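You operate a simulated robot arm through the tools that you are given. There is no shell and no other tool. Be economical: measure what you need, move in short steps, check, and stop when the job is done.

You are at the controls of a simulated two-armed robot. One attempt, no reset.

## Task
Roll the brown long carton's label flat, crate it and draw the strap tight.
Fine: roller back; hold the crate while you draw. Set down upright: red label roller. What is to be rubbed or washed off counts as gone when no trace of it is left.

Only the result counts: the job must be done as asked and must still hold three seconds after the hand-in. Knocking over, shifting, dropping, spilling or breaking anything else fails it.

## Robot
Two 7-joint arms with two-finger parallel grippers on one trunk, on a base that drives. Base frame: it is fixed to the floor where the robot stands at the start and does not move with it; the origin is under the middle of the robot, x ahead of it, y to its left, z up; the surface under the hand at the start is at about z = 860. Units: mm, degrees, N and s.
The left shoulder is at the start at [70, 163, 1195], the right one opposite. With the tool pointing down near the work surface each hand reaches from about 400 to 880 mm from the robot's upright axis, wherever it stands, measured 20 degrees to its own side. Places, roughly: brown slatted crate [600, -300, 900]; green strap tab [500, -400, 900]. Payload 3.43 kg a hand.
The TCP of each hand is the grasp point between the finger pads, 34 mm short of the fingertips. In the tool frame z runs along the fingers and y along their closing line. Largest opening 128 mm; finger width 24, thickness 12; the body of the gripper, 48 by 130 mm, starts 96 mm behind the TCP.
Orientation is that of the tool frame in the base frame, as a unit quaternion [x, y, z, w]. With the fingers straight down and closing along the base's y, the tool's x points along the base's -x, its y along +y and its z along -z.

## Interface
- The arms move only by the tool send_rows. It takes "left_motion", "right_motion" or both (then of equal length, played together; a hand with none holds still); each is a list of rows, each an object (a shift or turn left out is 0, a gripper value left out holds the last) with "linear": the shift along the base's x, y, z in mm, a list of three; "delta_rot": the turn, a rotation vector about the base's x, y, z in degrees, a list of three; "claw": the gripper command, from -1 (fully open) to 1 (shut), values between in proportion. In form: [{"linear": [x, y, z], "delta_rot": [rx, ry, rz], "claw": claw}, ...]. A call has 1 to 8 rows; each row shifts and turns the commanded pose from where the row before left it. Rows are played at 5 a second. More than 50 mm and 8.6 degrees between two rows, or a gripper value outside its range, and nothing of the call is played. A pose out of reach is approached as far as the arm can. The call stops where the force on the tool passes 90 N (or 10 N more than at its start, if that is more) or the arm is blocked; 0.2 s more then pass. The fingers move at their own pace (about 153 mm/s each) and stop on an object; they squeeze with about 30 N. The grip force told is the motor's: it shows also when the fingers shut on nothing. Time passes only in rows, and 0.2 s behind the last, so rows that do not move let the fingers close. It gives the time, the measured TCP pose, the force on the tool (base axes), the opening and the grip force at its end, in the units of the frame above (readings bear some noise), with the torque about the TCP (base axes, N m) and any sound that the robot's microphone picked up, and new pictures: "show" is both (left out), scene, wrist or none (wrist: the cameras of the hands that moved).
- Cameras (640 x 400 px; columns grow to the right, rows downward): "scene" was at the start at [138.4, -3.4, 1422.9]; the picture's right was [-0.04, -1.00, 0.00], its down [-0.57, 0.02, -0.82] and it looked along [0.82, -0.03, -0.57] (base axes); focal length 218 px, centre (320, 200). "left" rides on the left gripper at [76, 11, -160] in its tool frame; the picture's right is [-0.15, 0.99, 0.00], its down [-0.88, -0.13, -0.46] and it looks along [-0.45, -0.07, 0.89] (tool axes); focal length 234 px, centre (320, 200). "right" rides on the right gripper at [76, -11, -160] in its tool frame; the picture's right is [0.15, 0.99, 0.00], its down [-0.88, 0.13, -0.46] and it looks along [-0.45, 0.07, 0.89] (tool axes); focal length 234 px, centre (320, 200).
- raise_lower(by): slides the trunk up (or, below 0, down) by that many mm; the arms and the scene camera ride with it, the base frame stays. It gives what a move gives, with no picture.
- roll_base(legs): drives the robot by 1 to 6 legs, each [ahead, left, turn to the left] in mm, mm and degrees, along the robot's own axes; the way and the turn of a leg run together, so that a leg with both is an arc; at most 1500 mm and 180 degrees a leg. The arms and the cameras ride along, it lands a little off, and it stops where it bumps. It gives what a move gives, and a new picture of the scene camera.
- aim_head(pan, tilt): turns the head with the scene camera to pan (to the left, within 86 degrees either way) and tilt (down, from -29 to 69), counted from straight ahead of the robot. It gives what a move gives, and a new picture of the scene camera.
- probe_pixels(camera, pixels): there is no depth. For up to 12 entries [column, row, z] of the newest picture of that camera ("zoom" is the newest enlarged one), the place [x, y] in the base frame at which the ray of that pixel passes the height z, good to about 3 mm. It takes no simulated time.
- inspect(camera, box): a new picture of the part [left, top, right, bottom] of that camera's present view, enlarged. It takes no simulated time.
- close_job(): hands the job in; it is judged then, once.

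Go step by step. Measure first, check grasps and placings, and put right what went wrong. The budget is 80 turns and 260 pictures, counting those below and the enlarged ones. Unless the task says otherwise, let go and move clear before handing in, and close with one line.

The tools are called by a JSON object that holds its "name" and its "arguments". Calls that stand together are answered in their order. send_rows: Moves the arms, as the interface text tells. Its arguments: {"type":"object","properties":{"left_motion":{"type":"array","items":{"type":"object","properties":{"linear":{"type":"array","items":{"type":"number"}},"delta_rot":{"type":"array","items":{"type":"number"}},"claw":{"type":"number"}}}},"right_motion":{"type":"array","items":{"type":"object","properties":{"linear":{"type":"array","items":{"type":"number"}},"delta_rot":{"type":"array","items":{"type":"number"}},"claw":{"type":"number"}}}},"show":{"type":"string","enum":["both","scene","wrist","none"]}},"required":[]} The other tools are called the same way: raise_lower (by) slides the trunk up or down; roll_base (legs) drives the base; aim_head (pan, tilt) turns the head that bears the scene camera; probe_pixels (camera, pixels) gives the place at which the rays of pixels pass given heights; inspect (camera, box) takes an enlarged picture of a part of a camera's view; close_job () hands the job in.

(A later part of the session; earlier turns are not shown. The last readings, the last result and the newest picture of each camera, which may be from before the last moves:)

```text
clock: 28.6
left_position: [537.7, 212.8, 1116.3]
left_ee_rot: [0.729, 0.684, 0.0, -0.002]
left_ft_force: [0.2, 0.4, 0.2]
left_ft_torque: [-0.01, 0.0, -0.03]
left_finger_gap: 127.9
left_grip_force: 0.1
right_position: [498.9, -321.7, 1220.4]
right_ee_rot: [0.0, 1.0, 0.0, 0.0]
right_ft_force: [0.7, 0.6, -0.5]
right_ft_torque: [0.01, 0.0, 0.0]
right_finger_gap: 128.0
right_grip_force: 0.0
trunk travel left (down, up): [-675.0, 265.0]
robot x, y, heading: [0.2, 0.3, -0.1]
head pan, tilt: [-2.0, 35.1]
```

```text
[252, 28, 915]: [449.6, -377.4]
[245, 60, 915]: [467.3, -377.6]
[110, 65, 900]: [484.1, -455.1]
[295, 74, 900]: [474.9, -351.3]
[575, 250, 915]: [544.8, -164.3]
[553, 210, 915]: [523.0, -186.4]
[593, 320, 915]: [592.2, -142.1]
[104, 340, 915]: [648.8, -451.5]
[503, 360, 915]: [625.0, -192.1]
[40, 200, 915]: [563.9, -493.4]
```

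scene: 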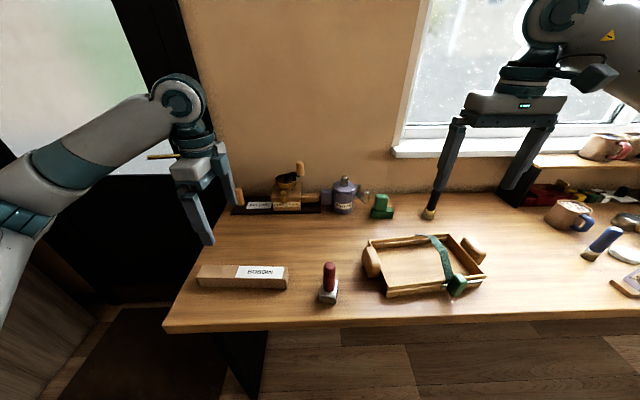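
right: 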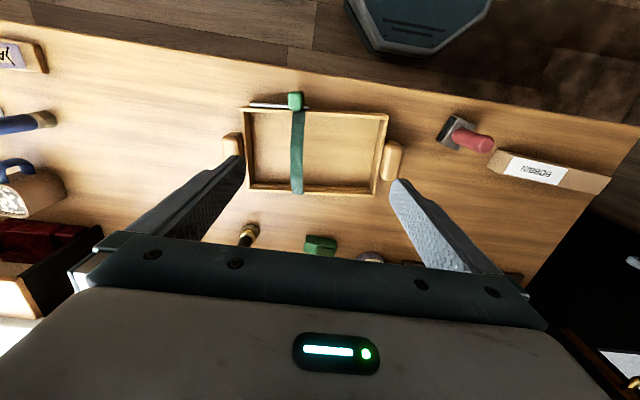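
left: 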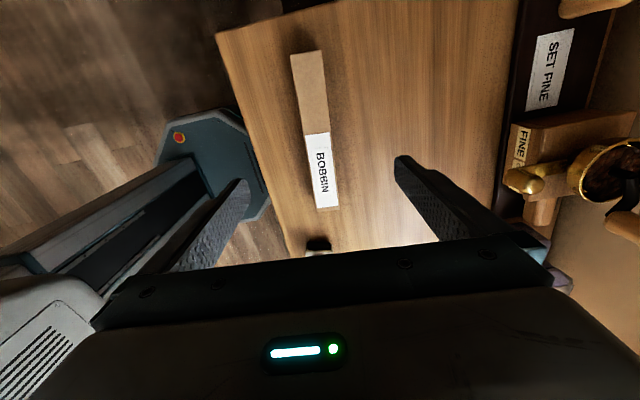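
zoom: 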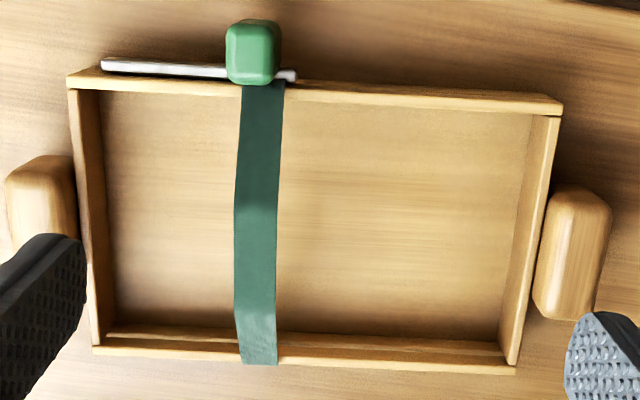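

The crate interior is about 264 mm long, centred near (564,-328) with +5.2° yaw. The carton is about 245 mm long, so it fits. I'll lower the left hand to grip the carton with the TCP at z=898.

{"name": "send_rows", "arguments": {"left_motion": [{"linear": [-2, 0, -45]}, {"linear": [0, 0, -45]}, {"linear": [0, 0, -45]}, {"linear": [0, 0, -45]}, {"linear": [0, 0, -37]}, {}]}}

{"name": "inspect", "arguments": {"camera": "scene", "box": [180, 200, 360, 312]}}

```text
clock: 30.0
left_position: [535.6, 211.5, 897.4]
left_ee_rot: [0.728, 0.685, -0.001, -0.001]
left_ft_force: [0.0, -0.7, 0.0]
left_ft_torque: [0.0, -0.05, -0.01]
left_finger_gap: 128.2
left_grip_force: 0.2
right_position: [500.1, -322.6, 1220.8]
right_ee_rot: [0.0, 1.0, 0.001, 0.0]
right_ft_force: [-0.4, -0.1, 0.3]
right_ft_torque: [-0.02, -0.01, -0.01]
right_finger_gap: 128.1
right_grip_force: 0.1
trunk travel left (down, up): [-675.0, 265.0]
robot x, y, heading: [-0.1, -0.0, 0.1]
head pan, tilt: [-2.0, 35.1]
```

scene: 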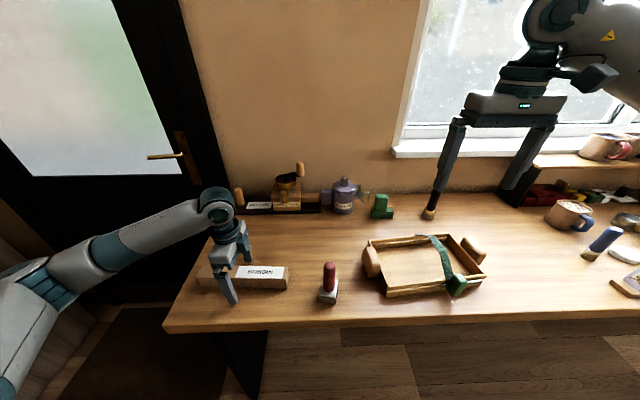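
left: 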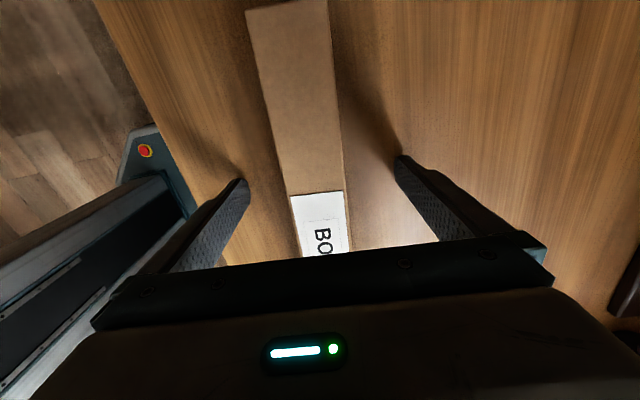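

```text
3.56 times, centred on (270, 256) of scene
```

zoom: 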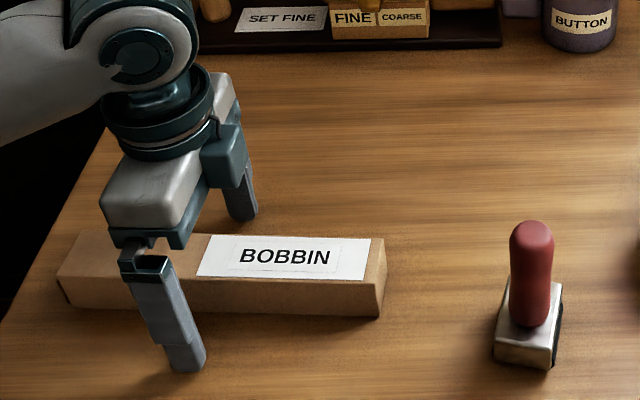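

The fingers straddle the carton. I'll close, lift to about z=1100, and bring the right hand up out of the way.

{"name": "send_rows", "arguments": {"left_motion": [{"claw": 1}, {"claw": 1}, {"claw": 1}, {"linear": [0, 0, 10]}, {"linear": [0, 0, 45]}, {"linear": [0, 0, 45]}, {"linear": [0, 0, 45]}, {"linear": [0, 0, 45]}]}}

{"name": "inspect", "arguments": {"camera": "scene", "box": [140, 180, 360, 312]}}

```text
clock: 31.8
left_position: [534.3, 212.0, 1087.8]
left_ee_rot: [0.729, 0.684, 0.001, -0.001]
left_ft_force: [-0.5, -0.2, -1.8]
left_ft_torque: [0.03, 0.01, -0.03]
left_finger_gap: 44.0
left_grip_force: 29.7
right_position: [499.1, -323.3, 1221.0]
right_ee_rot: [0.0, 1.0, 0.0, 0.001]
right_ft_force: [0.7, 0.1, 0.1]
right_ft_torque: [-0.01, -0.01, 0.01]
right_finger_gap: 128.2
right_grip_force: 0.0
trunk travel left (down, up): [-675.0, 265.0]
robot x, y, heading: [1.9, -0.9, 0.3]
head pan, tilt: [-2.0, 35.1]
```

scene: 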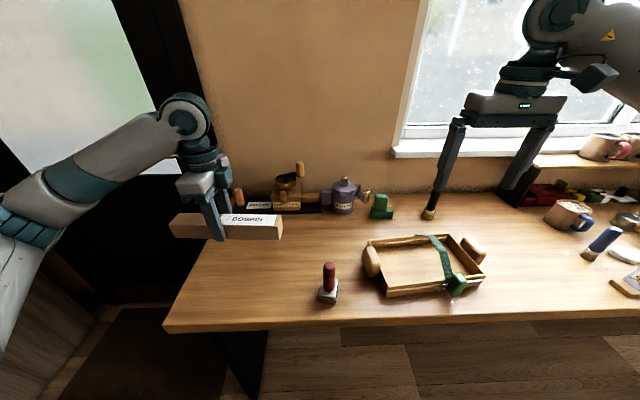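
left: 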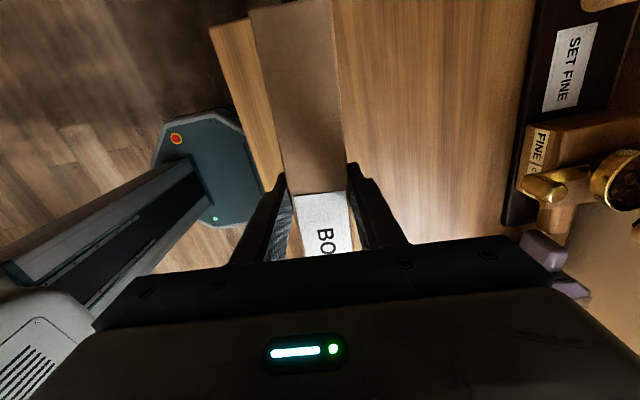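

```text
2.91 times, centred on (250, 246) of scene
```

zoom: 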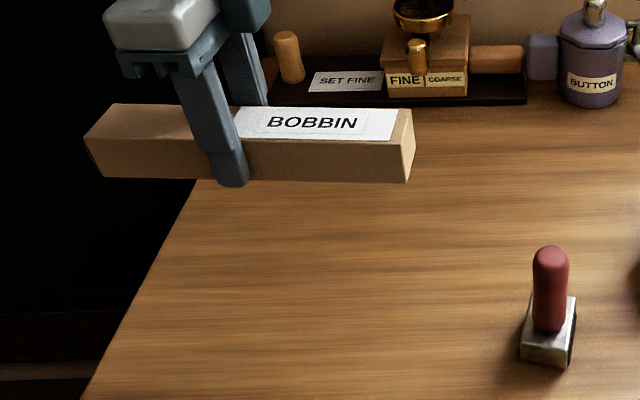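

The carton is gripped level with a 44 mm gap. I'll measure where its ends lie relative to the TCP.

{"name": "probe_pixels", "arguments": {"camera": "zoom", "pixels": [[87, 137, 1094], [409, 141, 1094], [414, 109, 1094], [114, 104, 1094], [234, 140, 1094], [393, 140, 1094], [101, 177, 1050], [405, 183, 1050]]}}

{"name": "probe_pixels", "arguments": {"camera": "left", "pixels": [[249, 10, 1094], [332, 2, 1094], [290, 196, 1094], [347, 191, 1094]]}}

```text
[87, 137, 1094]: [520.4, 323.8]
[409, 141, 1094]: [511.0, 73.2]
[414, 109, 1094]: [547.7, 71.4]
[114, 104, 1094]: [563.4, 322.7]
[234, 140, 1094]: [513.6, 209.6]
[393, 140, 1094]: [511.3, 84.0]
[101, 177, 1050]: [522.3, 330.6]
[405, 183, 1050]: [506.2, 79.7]
```

```text
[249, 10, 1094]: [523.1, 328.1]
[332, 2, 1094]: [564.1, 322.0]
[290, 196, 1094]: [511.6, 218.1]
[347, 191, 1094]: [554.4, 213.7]
```

The carton's centre is about 10 mm to the -y side of the grip, and its length is about 250 mm. I'll retract the right hand a bit and then drive the base about 320 mm to the right so the crate is directly in front.

{"name": "send_rows", "arguments": {"right_motion": [{"linear": [-30, 20, 10]}, {"linear": [-30, 20, 10]}, {"linear": [-30, 20, 10]}, {}], "left_motion": [{"linear": [0, 0, 10]}, {"linear": [0, 0, 0]}, {"linear": [0, 0, 0]}, {}], "show": "none"}}

{"name": "roll_base", "arguments": {"legs": [[0, -160, 0], [0, -160, 0]]}}

```text
clock: 32.8
left_position: [535.5, 211.0, 1097.8]
left_ee_rot: [0.729, 0.685, -0.001, -0.002]
left_ft_force: [-0.4, -0.5, -2.4]
left_ft_torque: [0.03, -0.02, 0.01]
left_finger_gap: 43.9
left_grip_force: 30.1
right_position: [410.2, -263.9, 1251.7]
right_ee_rot: [0.0, 1.0, 0.0, 0.0]
right_ft_force: [-0.7, 0.0, -0.1]
right_ft_torque: [0.0, 0.0, 0.0]
right_finger_gap: 128.1
right_grip_force: 0.0
trunk travel left (down, up): [-675.0, 265.0]
robot x, y, heading: [2.8, -3.0, 0.0]
head pan, tilt: [-2.0, 35.1]
```

```text
clock: 35.2
left_position: [535.7, -105.3, 1096.7]
left_ee_rot: [0.728, 0.686, 0.0, -0.001]
left_ft_force: [0.2, 0.8, -1.6]
left_ft_torque: [0.0, 0.02, 0.0]
left_finger_gap: 43.6
left_grip_force: 30.0
right_position: [411.3, -578.6, 1252.4]
right_ee_rot: [0.0, 1.0, -0.001, 0.001]
right_ft_force: [-0.1, 0.5, -0.3]
right_ft_torque: [0.0, -0.03, -0.03]
right_finger_gap: 128.0
right_grip_force: 0.0
trunk travel left (down, up): [-675.0, 265.0]
robot x, y, heading: [0.7, -320.6, 0.3]
head pan, tilt: [-2.0, 35.1]
```

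scene: 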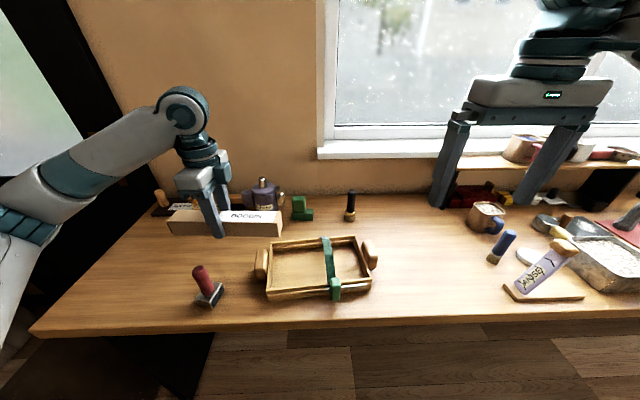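

The base drove well, and the crate is now central at (318,268). I'll re-measure the crate from this view.

{"name": "inspect", "arguments": {"camera": "scene", "box": [244, 226, 388, 316]}}

```text
4.44 times, centred on (316, 271) of scene
```

zoom: 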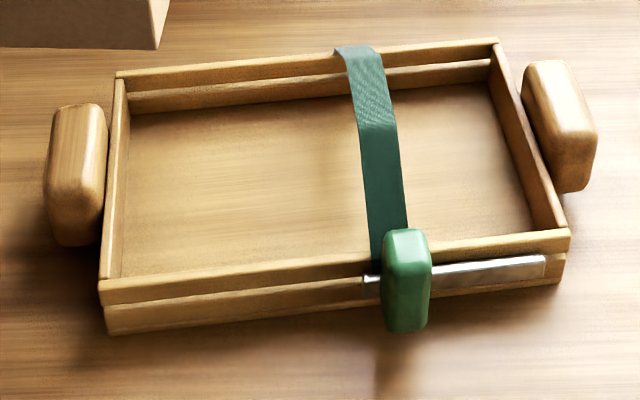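

{"name": "probe_pixels", "arguments": {"camera": "zoom", "pixels": [[106, 335, 860], [560, 283, 860], [100, 287, 910], [570, 236, 910], [117, 72, 910], [499, 39, 910], [130, 112, 868], [491, 84, 868], [126, 80, 910], [491, 45, 910], [121, 277, 910], [557, 229, 910]]}}

{"name": "probe_pixels", "arguments": {"camera": "zoom", "pixels": [[100, 287, 920], [570, 236, 920], [407, 232, 930], [430, 240, 920], [405, 330, 890], [428, 300, 900], [540, 265, 900], [370, 280, 900], [75, 105, 930], [75, 245, 890], [75, 120, 920], [105, 120, 920]]}}

```text
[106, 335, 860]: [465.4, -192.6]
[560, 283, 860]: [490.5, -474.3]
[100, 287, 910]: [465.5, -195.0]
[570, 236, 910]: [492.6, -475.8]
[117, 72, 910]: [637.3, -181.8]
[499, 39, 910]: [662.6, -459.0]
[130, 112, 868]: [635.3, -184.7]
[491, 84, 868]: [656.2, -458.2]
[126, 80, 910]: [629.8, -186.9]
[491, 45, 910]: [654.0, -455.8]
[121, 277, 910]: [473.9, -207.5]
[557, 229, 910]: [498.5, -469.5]
```

```text
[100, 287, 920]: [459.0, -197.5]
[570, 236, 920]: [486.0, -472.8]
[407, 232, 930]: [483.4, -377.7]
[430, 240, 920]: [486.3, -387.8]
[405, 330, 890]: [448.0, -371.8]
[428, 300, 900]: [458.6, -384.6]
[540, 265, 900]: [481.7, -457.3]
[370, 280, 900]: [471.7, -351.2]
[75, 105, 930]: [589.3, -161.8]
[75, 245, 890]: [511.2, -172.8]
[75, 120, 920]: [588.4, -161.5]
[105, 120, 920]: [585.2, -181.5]
```

The crate rim is at z≈910, the outer centre is (564,-327.5), and yaw is 5.2°. I'll move the carton above it with the TCP at (563,-317) and turn +8.6°.

{"name": "send_rows", "arguments": {"left_motion": [{"linear": [4, -35, 0], "delta_rot": [0, 0, 1.5]}, {"linear": [4, -35, 0], "delta_rot": [0, 0, 1.5]}, {"linear": [5, -35, 0], "delta_rot": [0, 0, 1.5]}, {"linear": [5, -36, 0], "delta_rot": [0, 0, 1.5]}, {"linear": [5, -36, -40], "delta_rot": [0, 0, 1.5]}, {"linear": [4.3, -34.7, -40], "delta_rot": [0, 0, 1.1]}, {"linear": [0, 0, -40]}, {}]}}

{"name": "inspect", "arguments": {"camera": "scene", "box": [224, 206, 398, 316]}}

```text
refused: row 5 steps farther than a row can; nothing moved
```

```text
3.64 times, centred on (311, 261) of scene
```

zoom: 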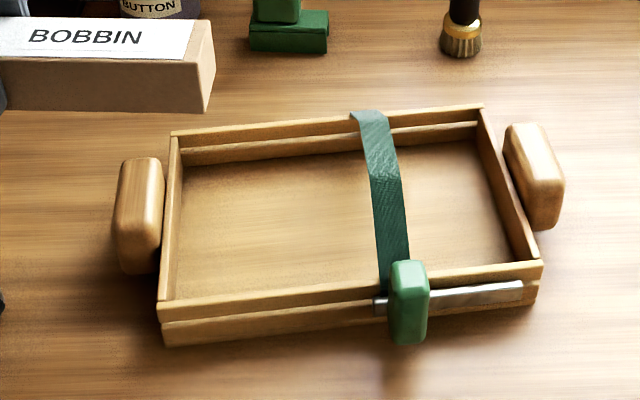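

{"name": "send_rows", "arguments": {"left_motion": [{"linear": [4, -35, 0], "delta_rot": [0, 0, 1.5]}, {"linear": [4, -35, 0], "delta_rot": [0, 0, 1.5]}, {"linear": [5, -35, 0], "delta_rot": [0, 0, 1.5]}, {"linear": [5, -36, 0], "delta_rot": [0, 0, 1.5]}, {"linear": [5, -36, -20], "delta_rot": [0, 0, 1.5]}, {"linear": [4.3, -34.7, -20], "delta_rot": [0, 0, 1.1]}, {"linear": [0, 0, -40]}, {"linear": [0, 0, -30]}]}}

{"name": "inspect", "arguments": {"camera": "scene", "box": [224, 206, 398, 316]}}

```text
clock: 37.0
left_position: [561.5, -319.1, 986.0]
left_ee_rot: [0.675, 0.738, 0.0, -0.002]
left_ft_force: [-0.2, 0.1, -1.8]
left_ft_torque: [0.05, 0.01, 0.01]
left_finger_gap: 43.8
left_grip_force: 29.7
right_position: [411.2, -582.1, 1251.1]
right_ee_rot: [0.0, 1.0, 0.0, 0.0]
right_ft_force: [0.0, -0.8, 0.1]
right_ft_torque: [0.0, 0.02, -0.01]
right_finger_gap: 128.1
right_grip_force: 0.0
trunk travel left (down, up): [-675.0, 265.0]
robot x, y, heading: [-2.6, -317.4, -0.2]
head pan, tilt: [-2.0, 35.1]
```

scene: 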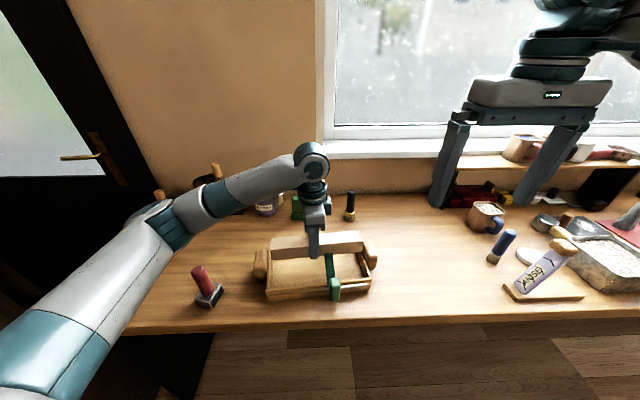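
left: 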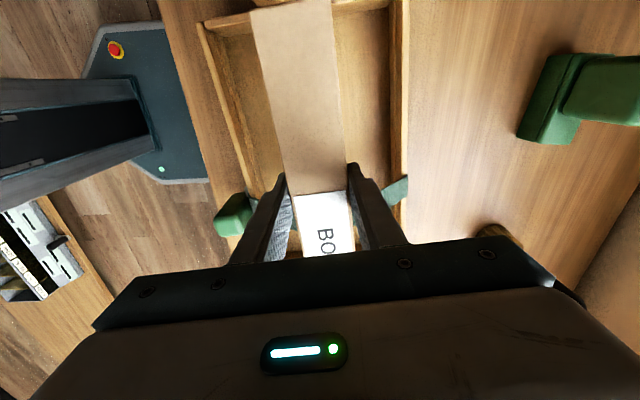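

```text
3.64 times, centred on (311, 261) of scene
```

zoom: 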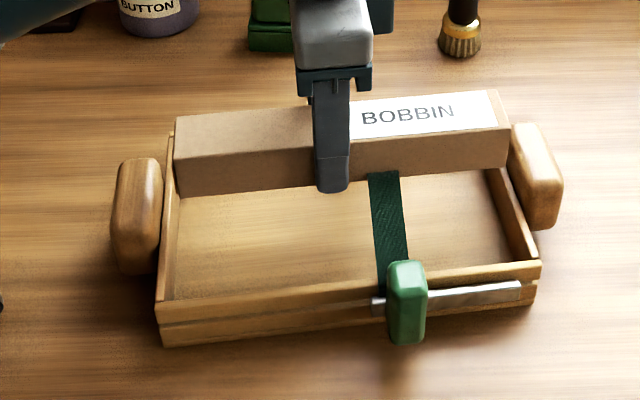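

The carton is above the crate. I'll check its end positions against the inner walls before lowering.

{"name": "probe_pixels", "arguments": {"camera": "zoom", "pixels": [[175, 146, 992], [509, 128, 992], [181, 196, 948], [505, 169, 948], [177, 112, 992], [495, 90, 992], [352, 137, 992]]}}

{"name": "probe_pixels", "arguments": {"camera": "left", "pixels": [[250, 10, 992], [331, 2, 992], [290, 196, 992], [347, 190, 992], [204, 24, 910], [396, 0, 910]]}}

```text
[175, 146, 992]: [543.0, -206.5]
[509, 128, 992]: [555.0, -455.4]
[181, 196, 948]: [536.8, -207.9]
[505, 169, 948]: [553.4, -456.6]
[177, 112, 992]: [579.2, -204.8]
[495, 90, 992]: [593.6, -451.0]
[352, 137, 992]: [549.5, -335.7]
```

```text
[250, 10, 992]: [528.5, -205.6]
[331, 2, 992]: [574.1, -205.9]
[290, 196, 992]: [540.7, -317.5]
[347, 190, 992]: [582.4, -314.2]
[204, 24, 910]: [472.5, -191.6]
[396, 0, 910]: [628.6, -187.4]
```

The clearance is about 8–12 mm at both ends. I'll lower the carton into the crate, with a slight yaw trim.

{"name": "send_rows", "arguments": {"left_motion": [{"linear": [0, 1.5, -20], "delta_rot": [0, 0, 1.2]}, {"linear": [0, 0, -20]}, {"linear": [0, 0, -20]}, {"linear": [0, 0, -10]}, {}]}}

{"name": "inspect", "arguments": {"camera": "scene", "box": [224, 206, 398, 316]}}

```text
clock: 38.2
left_position: [563.4, -316.6, 918.1]
left_ee_rot: [0.668, 0.745, 0.0, -0.002]
left_ft_force: [-0.3, -0.3, -1.9]
left_ft_torque: [0.05, -0.03, 0.01]
left_finger_gap: 43.7
left_grip_force: 29.6
right_position: [409.8, -581.4, 1251.8]
right_ee_rot: [0.0, 1.0, 0.0, 0.0]
right_ft_force: [-0.3, -0.2, 0.2]
right_ft_torque: [0.03, 0.02, -0.01]
right_finger_gap: 128.0
right_grip_force: 0.1
trunk travel left (down, up): [-675.0, 265.0]
robot x, y, heading: [0.4, -321.5, 0.2]
head pan, tilt: [-2.0, 35.1]
```

scene: 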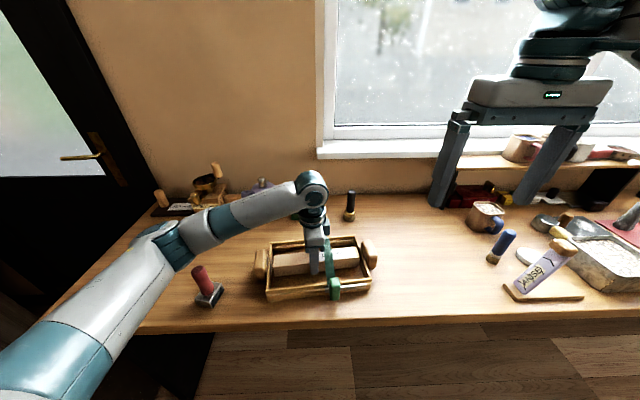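
left: 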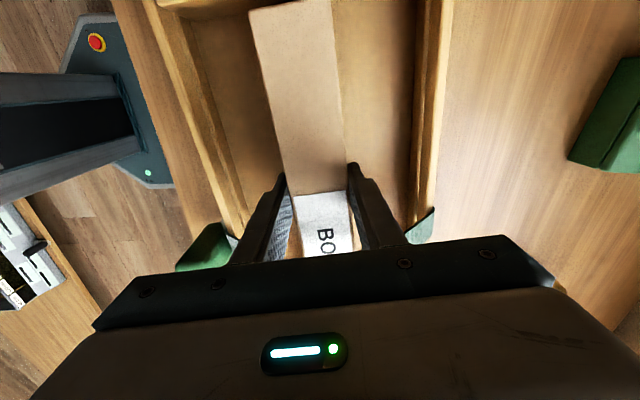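

```text
3.64 times, centred on (311, 261) of scene
```

zoom: 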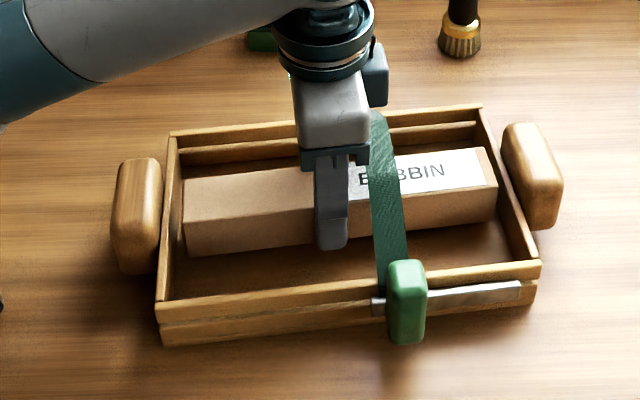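

The carton is inside the walls with the strap lying over it. I'll lower it gently to the crate floor.

{"name": "send_rows", "arguments": {"left_motion": [{"linear": [0, 0, -5]}, {"linear": [0, 0, -3]}, {"linear": [0, 0, -2]}, {}], "show": "none"}}

```text
clock: 39.2
left_position: [563.0, -317.6, 906.9]
left_ee_rot: [0.667, 0.745, 0.0, -0.001]
left_ft_force: [-0.4, 0.8, -1.8]
left_ft_torque: [0.0, 0.02, -0.03]
left_finger_gap: 44.0
left_grip_force: 30.5
right_position: [410.5, -580.9, 1252.6]
right_ee_rot: [0.0, 1.0, 0.0, 0.0]
right_ft_force: [1.0, -0.3, 0.7]
right_ft_torque: [-0.05, 0.01, 0.0]
right_finger_gap: 128.2
right_grip_force: 0.0
trunk travel left (down, up): [-675.0, 265.0]
robot x, y, heading: [3.7, -318.1, 0.0]
head pan, tilt: [-2.0, 35.1]
```

{"name": "send_rows", "arguments": {"left_motion": [{"linear": [0, 0, -1]}, {"linear": [0, 0, -1]}, {}], "show": "none"}}

```text
clock: 40.0
left_position: [561.8, -316.4, 906.6]
left_ee_rot: [0.667, 0.745, 0.0, -0.002]
left_ft_force: [0.3, -0.3, -1.1]
left_ft_torque: [0.03, 0.01, 0.0]
left_finger_gap: 43.9
left_grip_force: 30.6
right_position: [410.3, -581.0, 1251.4]
right_ee_rot: [0.0, 1.0, -0.001, 0.0]
right_ft_force: [-0.1, 0.1, 0.3]
right_ft_torque: [-0.01, 0.0, -0.01]
right_finger_gap: 127.8
right_grip_force: 0.1
trunk travel left (down, up): [-675.0, 265.0]
robot x, y, heading: [0.0, -324.2, 0.0]
head pan, tilt: [-2.0, 35.1]
```

{"name": "send_rows", "arguments": {"left_motion": [{"linear": [0, 0, -1]}, {"linear": [0, 0, -1]}, {}], "show": "none"}}

```text
clock: 40.8
left_position: [562.1, -317.4, 904.7]
left_ee_rot: [0.667, 0.745, 0.0, -0.001]
left_ft_force: [0.4, 0.2, -1.1]
left_ft_torque: [-0.04, -0.05, 0.02]
left_finger_gap: 43.9
left_grip_force: 30.0
right_position: [410.3, -582.3, 1251.0]
right_ee_rot: [0.0, 1.0, 0.0, -0.001]
right_ft_force: [-0.3, 0.0, 0.8]
right_ft_torque: [-0.01, 0.01, 0.01]
right_finger_gap: 128.3
right_grip_force: 0.1
trunk travel left (down, up): [-675.0, 265.0]
robot x, y, heading: [-0.9, -320.3, 0.2]
head pan, tilt: [-2.0, 35.1]
```

{"name": "send_rows", "arguments": {"left_motion": [{"linear": [0, 0, -1]}, {"linear": [0, 0, -0.5]}, {}], "show": "none"}}

```text
clock: 41.6
left_position: [562.1, -317.1, 903.5]
left_ee_rot: [0.667, 0.745, -0.001, 0.0]
left_ft_force: [1.7, 0.5, 14.9]
left_ft_torque: [0.67, 0.0, -0.12]
left_finger_gap: 43.5
left_grip_force: 30.5
right_position: [409.2, -582.3, 1252.1]
right_ee_rot: [0.0, 1.0, 0.0, 0.0]
right_ft_force: [0.3, 0.4, 0.3]
right_ft_torque: [0.0, -0.04, 0.03]
right_finger_gap: 128.2
right_grip_force: 0.0
trunk travel left (down, up): [-675.0, 265.0]
robot x, y, heading: [1.9, -323.2, -0.3]
head pan, tilt: [-2.0, 35.1]
```

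It's on the floor at 15 N. I'll open partly to about 90 mm and rise clear.

{"name": "send_rows", "arguments": {"left_motion": [{"linear": [0, 0, 1], "claw": -0.35}, {"claw": -0.35}, {"claw": -0.35}, {"linear": [0, 0, 40]}, {"linear": [0, 0, 45]}, {"linear": [0, 0, 45]}, {"linear": [0, 20, 40]}, {"linear": [0, 45, 0]}]}}

{"name": "inspect", "arguments": {"camera": "scene", "box": [224, 206, 398, 316]}}

```text
clock: 43.4
left_position: [562.9, -250.5, 1073.5]
left_ee_rot: [0.667, 0.745, -0.001, -0.001]
left_ft_force: [0.3, 0.3, -0.5]
left_ft_torque: [-0.07, 0.0, -0.01]
left_finger_gap: 86.6
left_grip_force: 0.0
right_position: [409.6, -579.2, 1250.8]
right_ee_rot: [0.0, 1.0, -0.001, 0.0]
right_ft_force: [0.3, -0.3, -0.4]
right_ft_torque: [-0.06, -0.02, 0.0]
right_finger_gap: 128.1
right_grip_force: 0.0
trunk travel left (down, up): [-675.0, 265.0]
robot x, y, heading: [-2.9, -321.6, 0.2]
head pan, tilt: [-2.0, 35.1]
```

scene: 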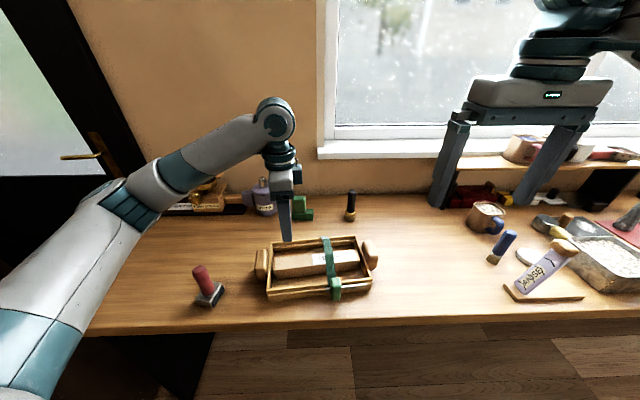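
left: 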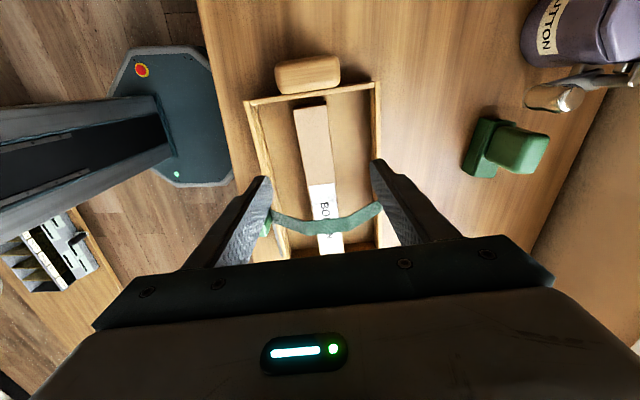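

```text
3.64 times, centred on (311, 261) of scene
```

zoom: 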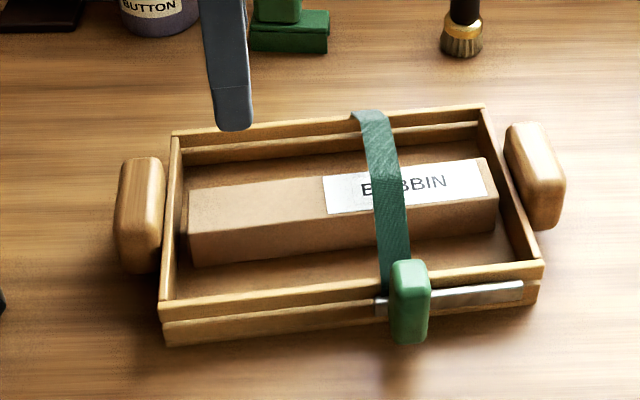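

The carton is seated in the crate with the strap across it. Next I'll measure the crate's left handle and the strap tab for the two-handed step.

{"name": "inspect", "arguments": {"camera": "left", "box": [230, 30, 390, 130]}}

{"name": "inspect", "arguments": {"camera": "scene", "box": [244, 240, 292, 300]}}

{"name": "inspect", "arguments": {"camera": "scene", "box": [310, 255, 382, 305]}}

```text
4.00 times, centred on (310, 80) of left
```

zoom: 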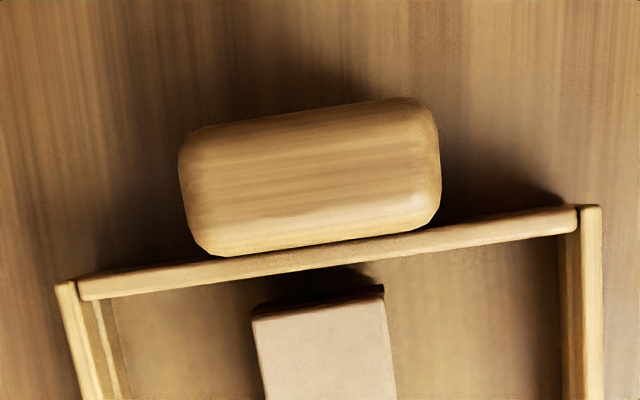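

```text
6.67 times, centred on (268, 270) of scene
```

zoom: 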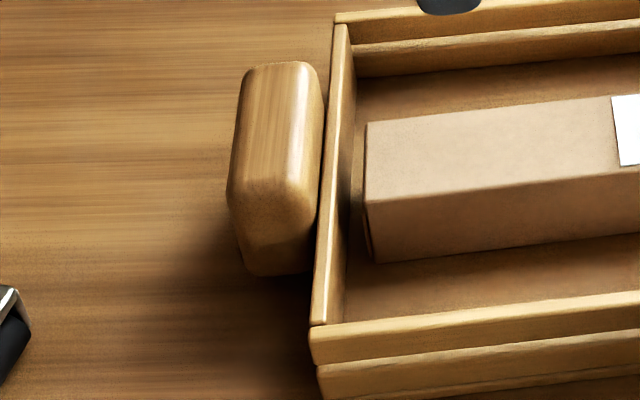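

```text
8.00 times, centred on (346, 280) of scene
```

zoom: 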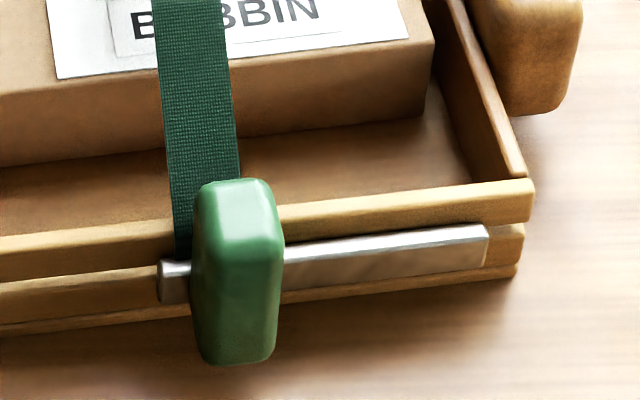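

{"name": "probe_pixels", "arguments": {"camera": "left", "pixels": [[275, 70, 915], [337.5, 58, 915], [340, 76, 915], [283.75, 93, 915], [276, 85, 915], [307, 75, 925], [307, 75, 915]]}}

{"name": "probe_pixels", "arguments": {"camera": "zoom", "pixels": [[205, 187, 920], [268, 180, 920], [280, 235, 920], [198, 235, 920], [210, 362, 870], [272, 358, 870], [210, 362, 880], [272, 358, 880], [160, 270, 895], [487, 230, 895], [190, 265, 895], [284, 250, 895]]}}

{"name": "probe_pixels", "arguments": {"camera": "scene", "pixels": [[257, 250, 925], [266, 250, 925], [254, 270, 915], [266, 272, 915], [257, 281, 870], [264, 281, 870], [257, 281, 880]]}}

```text
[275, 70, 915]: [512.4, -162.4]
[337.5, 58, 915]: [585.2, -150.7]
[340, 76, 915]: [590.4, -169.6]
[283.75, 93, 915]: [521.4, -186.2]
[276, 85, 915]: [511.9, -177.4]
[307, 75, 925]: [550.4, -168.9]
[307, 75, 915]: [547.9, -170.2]
```

```text
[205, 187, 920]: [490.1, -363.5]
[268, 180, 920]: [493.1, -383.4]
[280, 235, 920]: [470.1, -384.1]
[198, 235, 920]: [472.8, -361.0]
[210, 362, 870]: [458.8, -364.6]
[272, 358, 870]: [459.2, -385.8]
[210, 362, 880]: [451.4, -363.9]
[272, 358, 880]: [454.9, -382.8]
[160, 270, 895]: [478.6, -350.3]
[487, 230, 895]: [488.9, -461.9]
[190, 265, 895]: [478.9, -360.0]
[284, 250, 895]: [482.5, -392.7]
```

```text
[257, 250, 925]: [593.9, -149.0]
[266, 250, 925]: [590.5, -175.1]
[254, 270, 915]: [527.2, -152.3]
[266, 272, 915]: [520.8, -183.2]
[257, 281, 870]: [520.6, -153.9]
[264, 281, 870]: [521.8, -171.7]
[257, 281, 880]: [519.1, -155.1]
```

The handle is centred at (550,-167), about 75 mm long in x. The tab is at about (466,-374), with the rail running towards -y. I'll position both hands above their targets.

{"name": "send_rows", "arguments": {"left_motion": [{"linear": [-3, 14, 0], "claw": -1}, {"linear": [-2, 14, 0]}, {"linear": [-2, 14, -15]}, {"linear": [-2, 14, -20]}, {"linear": [-2, 15, -20]}, {"linear": [-2, 14.5, -18]}, {}], "right_motion": [{"linear": [8.4, 34.2, -25], "claw": -0.1}, {"linear": [8.4, 34.2, -25]}, {"linear": [8.4, 34.2, -25]}, {"linear": [8.4, 34.2, -25]}, {"linear": [8.4, 34.2, -25]}, {"linear": [8.4, 34.2, -25]}, {}]}}

{"name": "inspect", "arguments": {"camera": "right", "box": [220, 60, 420, 185]}}

{"name": "inspect", "arguments": {"camera": "left", "box": [200, 50, 440, 200]}}

```text
clock: 45.0
left_position: [547.9, -167.2, 1001.6]
left_ee_rot: [0.667, 0.745, 0.001, -0.002]
left_ft_force: [0.3, -0.4, 0.2]
left_ft_torque: [0.04, 0.06, -0.01]
left_finger_gap: 127.9
left_grip_force: 0.1
right_position: [460.9, -378.0, 1101.4]
right_ee_rot: [0.001, 1.0, 0.001, -0.001]
right_ft_force: [0.7, 0.0, 0.2]
right_ft_torque: [0.04, -0.01, 0.02]
right_finger_gap: 70.3
right_grip_force: 0.1
trunk travel left (down, up): [-675.0, 265.0]
robot x, y, heading: [0.6, -318.8, -0.2]
head pan, tilt: [-2.0, 35.1]
```

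scene: 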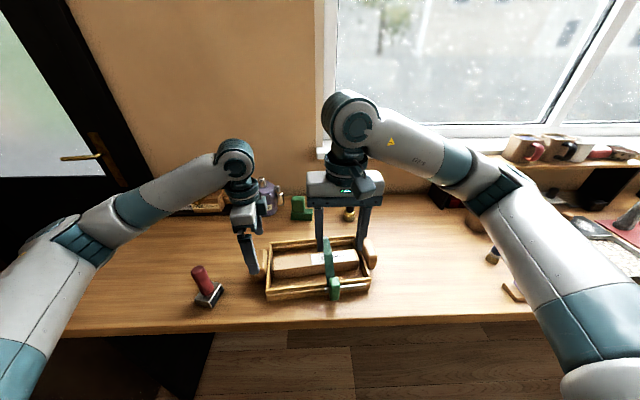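
right: 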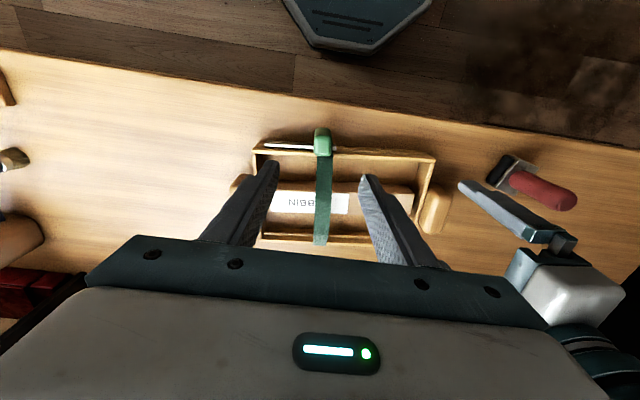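
left: 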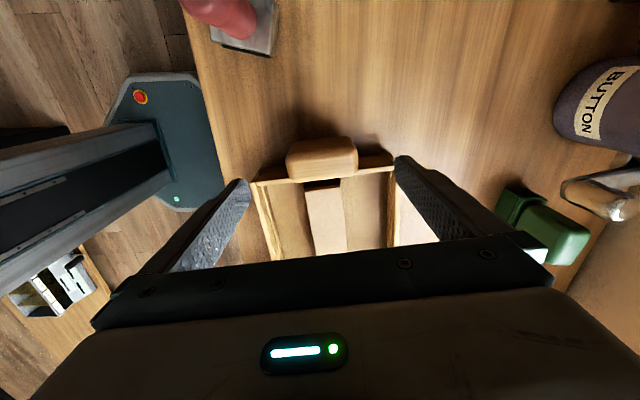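

```text
3.20 times, centred on (320, 122) of right
```

zoom: 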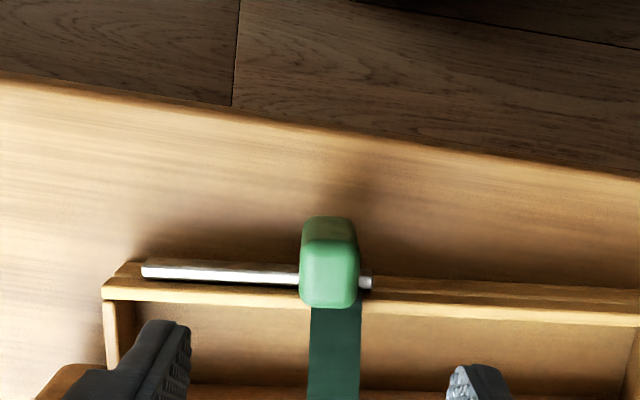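

```text
2.67 times, centred on (320, 125) of left
```

zoom: 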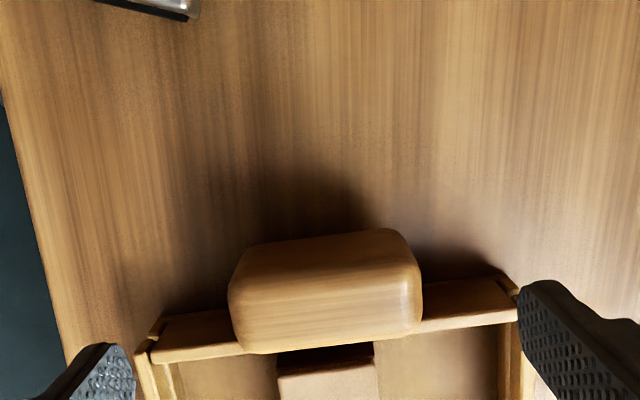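

The tab is seen from above in the right camera at (323,141), and the left hand straddles the handle. I'll measure the tab and rail depth.

{"name": "probe_pixels", "arguments": {"camera": "right", "pixels": [[323, 127.3, 875], [323, 127.3, 900], [323, 137.6, 925], [323, 155.1, 925], [313.75, 147, 922], [332.5, 147, 922], [265.3, 140.75, 900], [336.25, 146, 900], [265, 147, 900], [334, 152, 910]]}}

{"name": "probe_pixels", "arguments": {"camera": "left", "pixels": [[286.6, 160, 915], [356, 146, 915], [357, 170, 915], [290, 182, 915], [321, 165, 920], [344, 137, 900], [291, 147, 900]]}}

```text
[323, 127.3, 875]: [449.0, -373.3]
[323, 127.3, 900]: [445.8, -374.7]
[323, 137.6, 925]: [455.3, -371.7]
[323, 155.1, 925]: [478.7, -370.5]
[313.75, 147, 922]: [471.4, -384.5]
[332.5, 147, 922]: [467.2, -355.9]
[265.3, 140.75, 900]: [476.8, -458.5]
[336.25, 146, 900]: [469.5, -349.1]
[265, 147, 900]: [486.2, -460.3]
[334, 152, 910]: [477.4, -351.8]
```

```text
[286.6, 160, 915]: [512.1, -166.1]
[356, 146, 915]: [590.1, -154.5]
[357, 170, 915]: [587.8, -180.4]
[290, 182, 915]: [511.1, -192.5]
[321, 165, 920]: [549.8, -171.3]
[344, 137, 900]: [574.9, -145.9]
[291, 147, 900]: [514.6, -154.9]
```

I'll lower the left hand to the handle at z=908 and grip it. At the same time the right hand turns +5.2° and moves above (454,-371).

{"name": "send_rows", "arguments": {"left_motion": [{"linear": [1, 0, -25]}, {"linear": [0, 0, -25]}, {"linear": [0, 0, -25]}, {"linear": [0, 0, -18]}, {}, {"claw": 1}, {"claw": 1}, {"claw": 1}], "right_motion": [{"linear": [-2, 2, -20], "delta_rot": [0, 0, 2.6]}, {"linear": [-2, 2, -20], "delta_rot": [0, 0, 2.6]}, {"linear": [-2, 2, -20]}, {"linear": [0, 0, -20]}, {}, {}, {}, {}]}}

{"name": "inspect", "arguments": {"camera": "right", "box": [220, 80, 420, 205]}}

{"name": "inspect", "arguments": {"camera": "scene", "box": [224, 206, 398, 316]}}

```text
clock: 46.8
left_position: [549.0, -166.7, 907.7]
left_ee_rot: [0.667, 0.745, 0.0, -0.001]
left_ft_force: [-0.5, 0.2, 0.7]
left_ft_torque: [-0.08, -0.48, -0.3]
left_finger_gap: 74.9
left_grip_force: 29.8
right_position: [453.9, -370.3, 1022.2]
right_ee_rot: [-0.045, 0.999, 0.0, 0.0]
right_ft_force: [-0.1, 0.0, 1.1]
right_ft_torque: [0.02, -0.02, 0.0]
right_finger_gap: 70.5
right_grip_force: 0.0
trunk travel left (down, up): [-675.0, 265.0]
robot x, y, heading: [1.8, -318.4, -0.2]
head pan, tilt: [-2.0, 35.1]
```

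scene: 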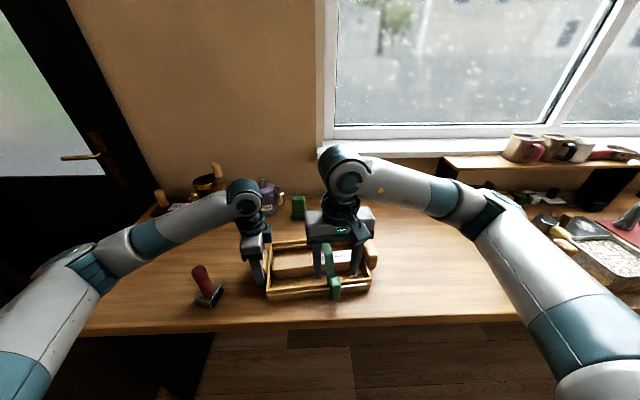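
right: 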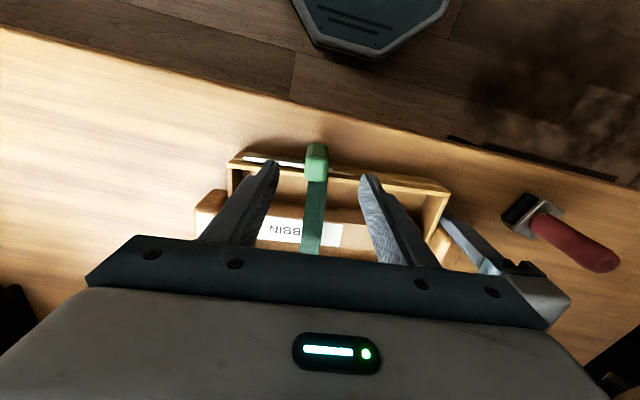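
left: 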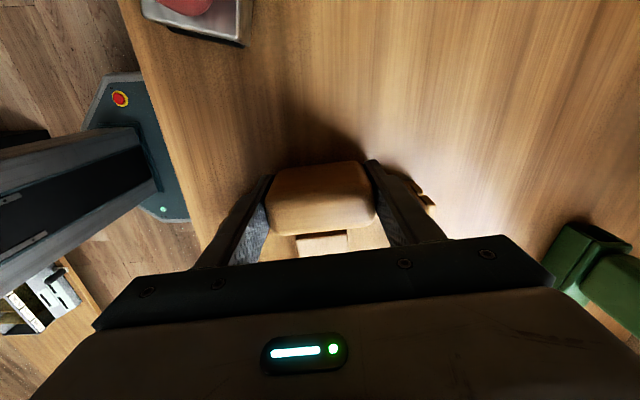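

```text
3.20 times, centred on (320, 142) of right
```

zoom: 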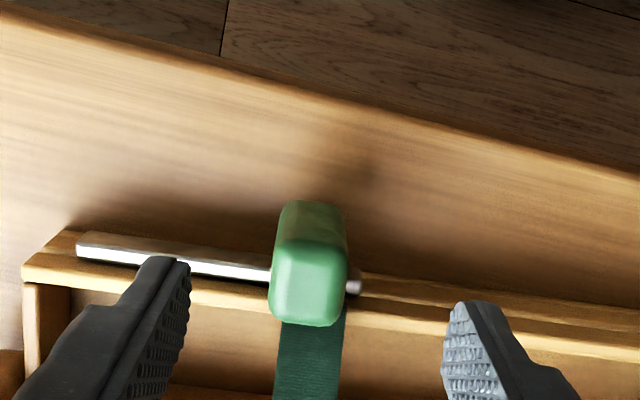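

```text
3.64 times, centred on (311, 261) of scene
```

zoom: 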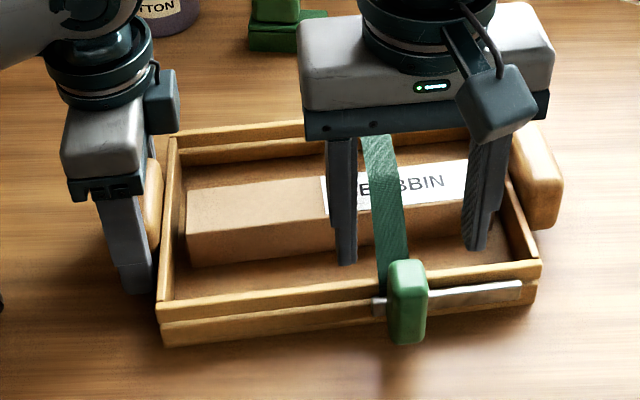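

The left hand holds the handle with a 74.9 mm gap. I'll confirm the tab position relative to the right TCP before descending.

{"name": "probe_pixels", "arguments": {"camera": "right", "pixels": [[304.5, 165, 922], [328, 165, 922], [315, 179.5, 922], [315, 160, 925], [318, 142, 880], [244, 156, 900], [331, 174, 900]]}}

```text
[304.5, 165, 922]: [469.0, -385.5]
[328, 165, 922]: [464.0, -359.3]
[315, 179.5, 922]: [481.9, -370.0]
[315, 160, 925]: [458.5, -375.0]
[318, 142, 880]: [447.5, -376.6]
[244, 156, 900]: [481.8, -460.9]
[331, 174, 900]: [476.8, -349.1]
```

The tab is centred at y=-372, between x=453 and x=481. I'll lower the right hand to z=910 at x=456.

{"name": "send_rows", "arguments": {"right_motion": [{"linear": [2, -1.5, -30]}, {"linear": [0, 0, -30]}, {"linear": [0, 0, -30]}, {"linear": [0, 0, -22]}, {}]}}

{"name": "inspect", "arguments": {"camera": "scene", "box": [280, 226, 400, 306]}}

{"name": "inspect", "arguments": {"camera": "right", "box": [220, 110, 420, 235]}}

```text
clock: 48.0
left_position: [550.0, -166.1, 907.4]
left_ee_rot: [0.667, 0.745, 0.0, -0.001]
left_ft_force: [-1.9, 0.3, 0.6]
left_ft_torque: [0.1, -0.42, -0.28]
left_finger_gap: 75.3
left_grip_force: 30.0
right_position: [455.5, -370.9, 908.0]
right_ee_rot: [-0.045, 0.999, -0.001, 0.0]
right_ft_force: [0.1, -0.4, 0.6]
right_ft_torque: [0.0, -0.01, -0.01]
right_finger_gap: 70.6
right_grip_force: 0.1
trunk travel left (down, up): [-675.0, 265.0]
robot x, y, heading: [2.8, -318.5, 0.1]
head pan, tilt: [-2.0, 35.1]
```

scene: 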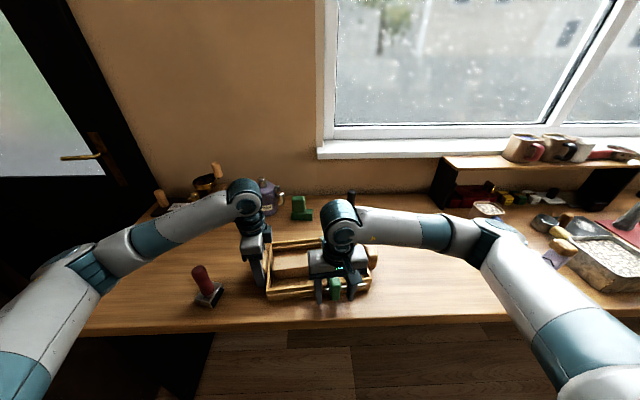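
right: 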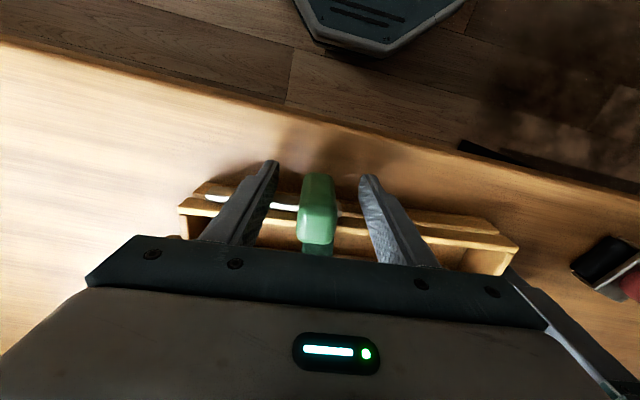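

```text
5.00 times, centred on (340, 266) of scene
```

zoom: 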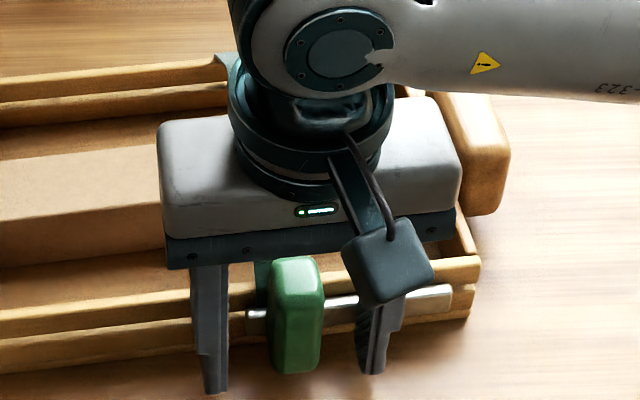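

```text
3.20 times, centred on (320, 172) of right
```

zoom: 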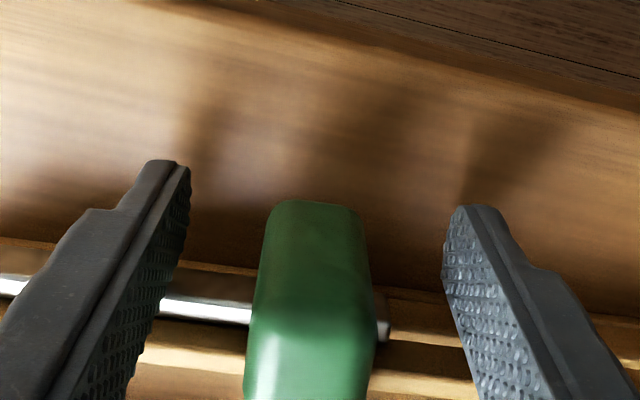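

The fingers straddle the tab clear of the rail. I'll close on it.

{"name": "send_rows", "arguments": {"right_motion": [{"claw": 1}, {"claw": 1}, {"claw": 1}, {}], "show": "wrist"}}

{"name": "inspect", "arguments": {"camera": "scene", "box": [280, 226, 400, 306]}}

```text
clock: 49.0
left_position: [550.3, -167.1, 908.1]
left_ee_rot: [0.666, 0.746, 0.0, -0.001]
left_ft_force: [-1.6, 6.0, 1.2]
left_ft_torque: [-0.23, -0.19, -0.95]
left_finger_gap: 75.1
left_grip_force: 30.7
right_position: [456.2, -371.9, 909.9]
right_ee_rot: [-0.046, 0.999, 0.0, -0.001]
right_ft_force: [-0.3, -5.8, -0.7]
right_ft_torque: [0.06, 0.15, 0.13]
right_finger_gap: 25.0
right_grip_force: 30.6
trunk travel left (down, up): [-675.0, 265.0]
robot x, y, heading: [-2.2, -319.1, -0.0]
head pan, tilt: [-2.0, 35.1]
```

right: 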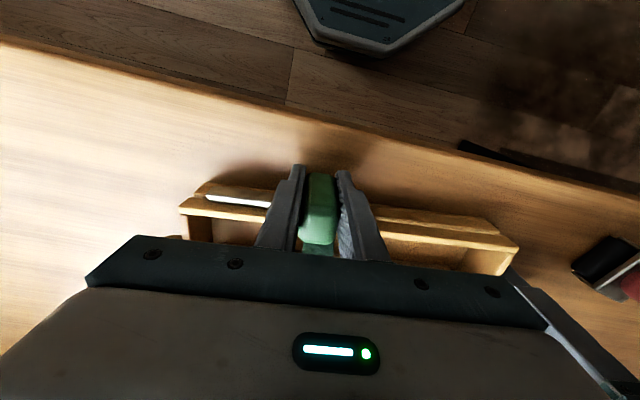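

```text
5.00 times, centred on (340, 266) of scene
```

zoom: 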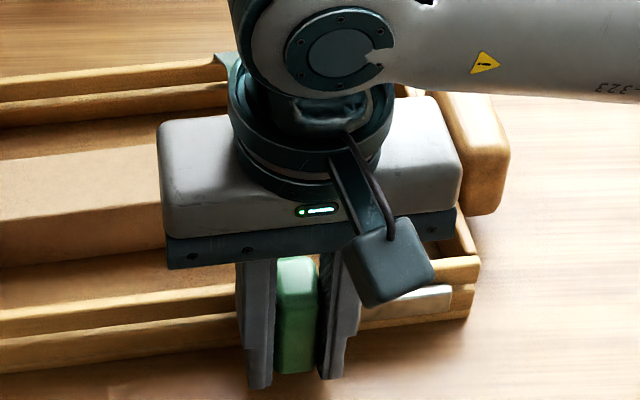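

The tab is gripped with a 25 mm gap. I'll draw it along the rail towards -y in small steps and watch the forces.

{"name": "send_rows", "arguments": {"right_motion": [{"linear": [0.5, -6, 0]}, {"linear": [0.5, -6, 0]}, {"linear": [0.5, -6, 0]}, {"linear": [0.6, -6, 0]}, {}], "show": "none"}}

{"name": "inspect", "arguments": {"camera": "scene", "box": [224, 206, 398, 316]}}

```text
clock: 50.2
left_position: [550.1, -167.4, 909.0]
left_ee_rot: [0.668, 0.744, 0.0, -0.003]
left_ft_force: [-3.4, -2.3, 2.7]
left_ft_torque: [-0.5, -0.32, -0.69]
left_finger_gap: 75.0
left_grip_force: 29.7
right_position: [459.2, -396.4, 910.7]
right_ee_rot: [-0.045, 0.999, 0.0, 0.0]
right_ft_force: [4.4, 2.5, 0.6]
right_ft_torque: [0.12, -0.01, 0.1]
right_finger_gap: 25.1
right_grip_force: 29.8
trunk travel left (down, up): [-675.0, 265.0]
robot x, y, heading: [2.1, -319.0, -0.1]
head pan, tilt: [-2.0, 35.1]
```

```text
3.64 times, centred on (311, 261) of scene
```

zoom: 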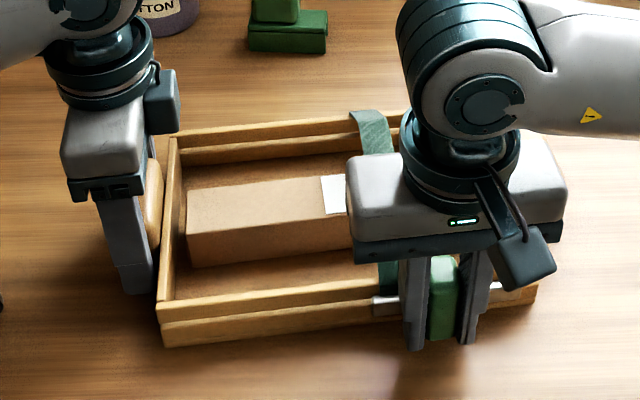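

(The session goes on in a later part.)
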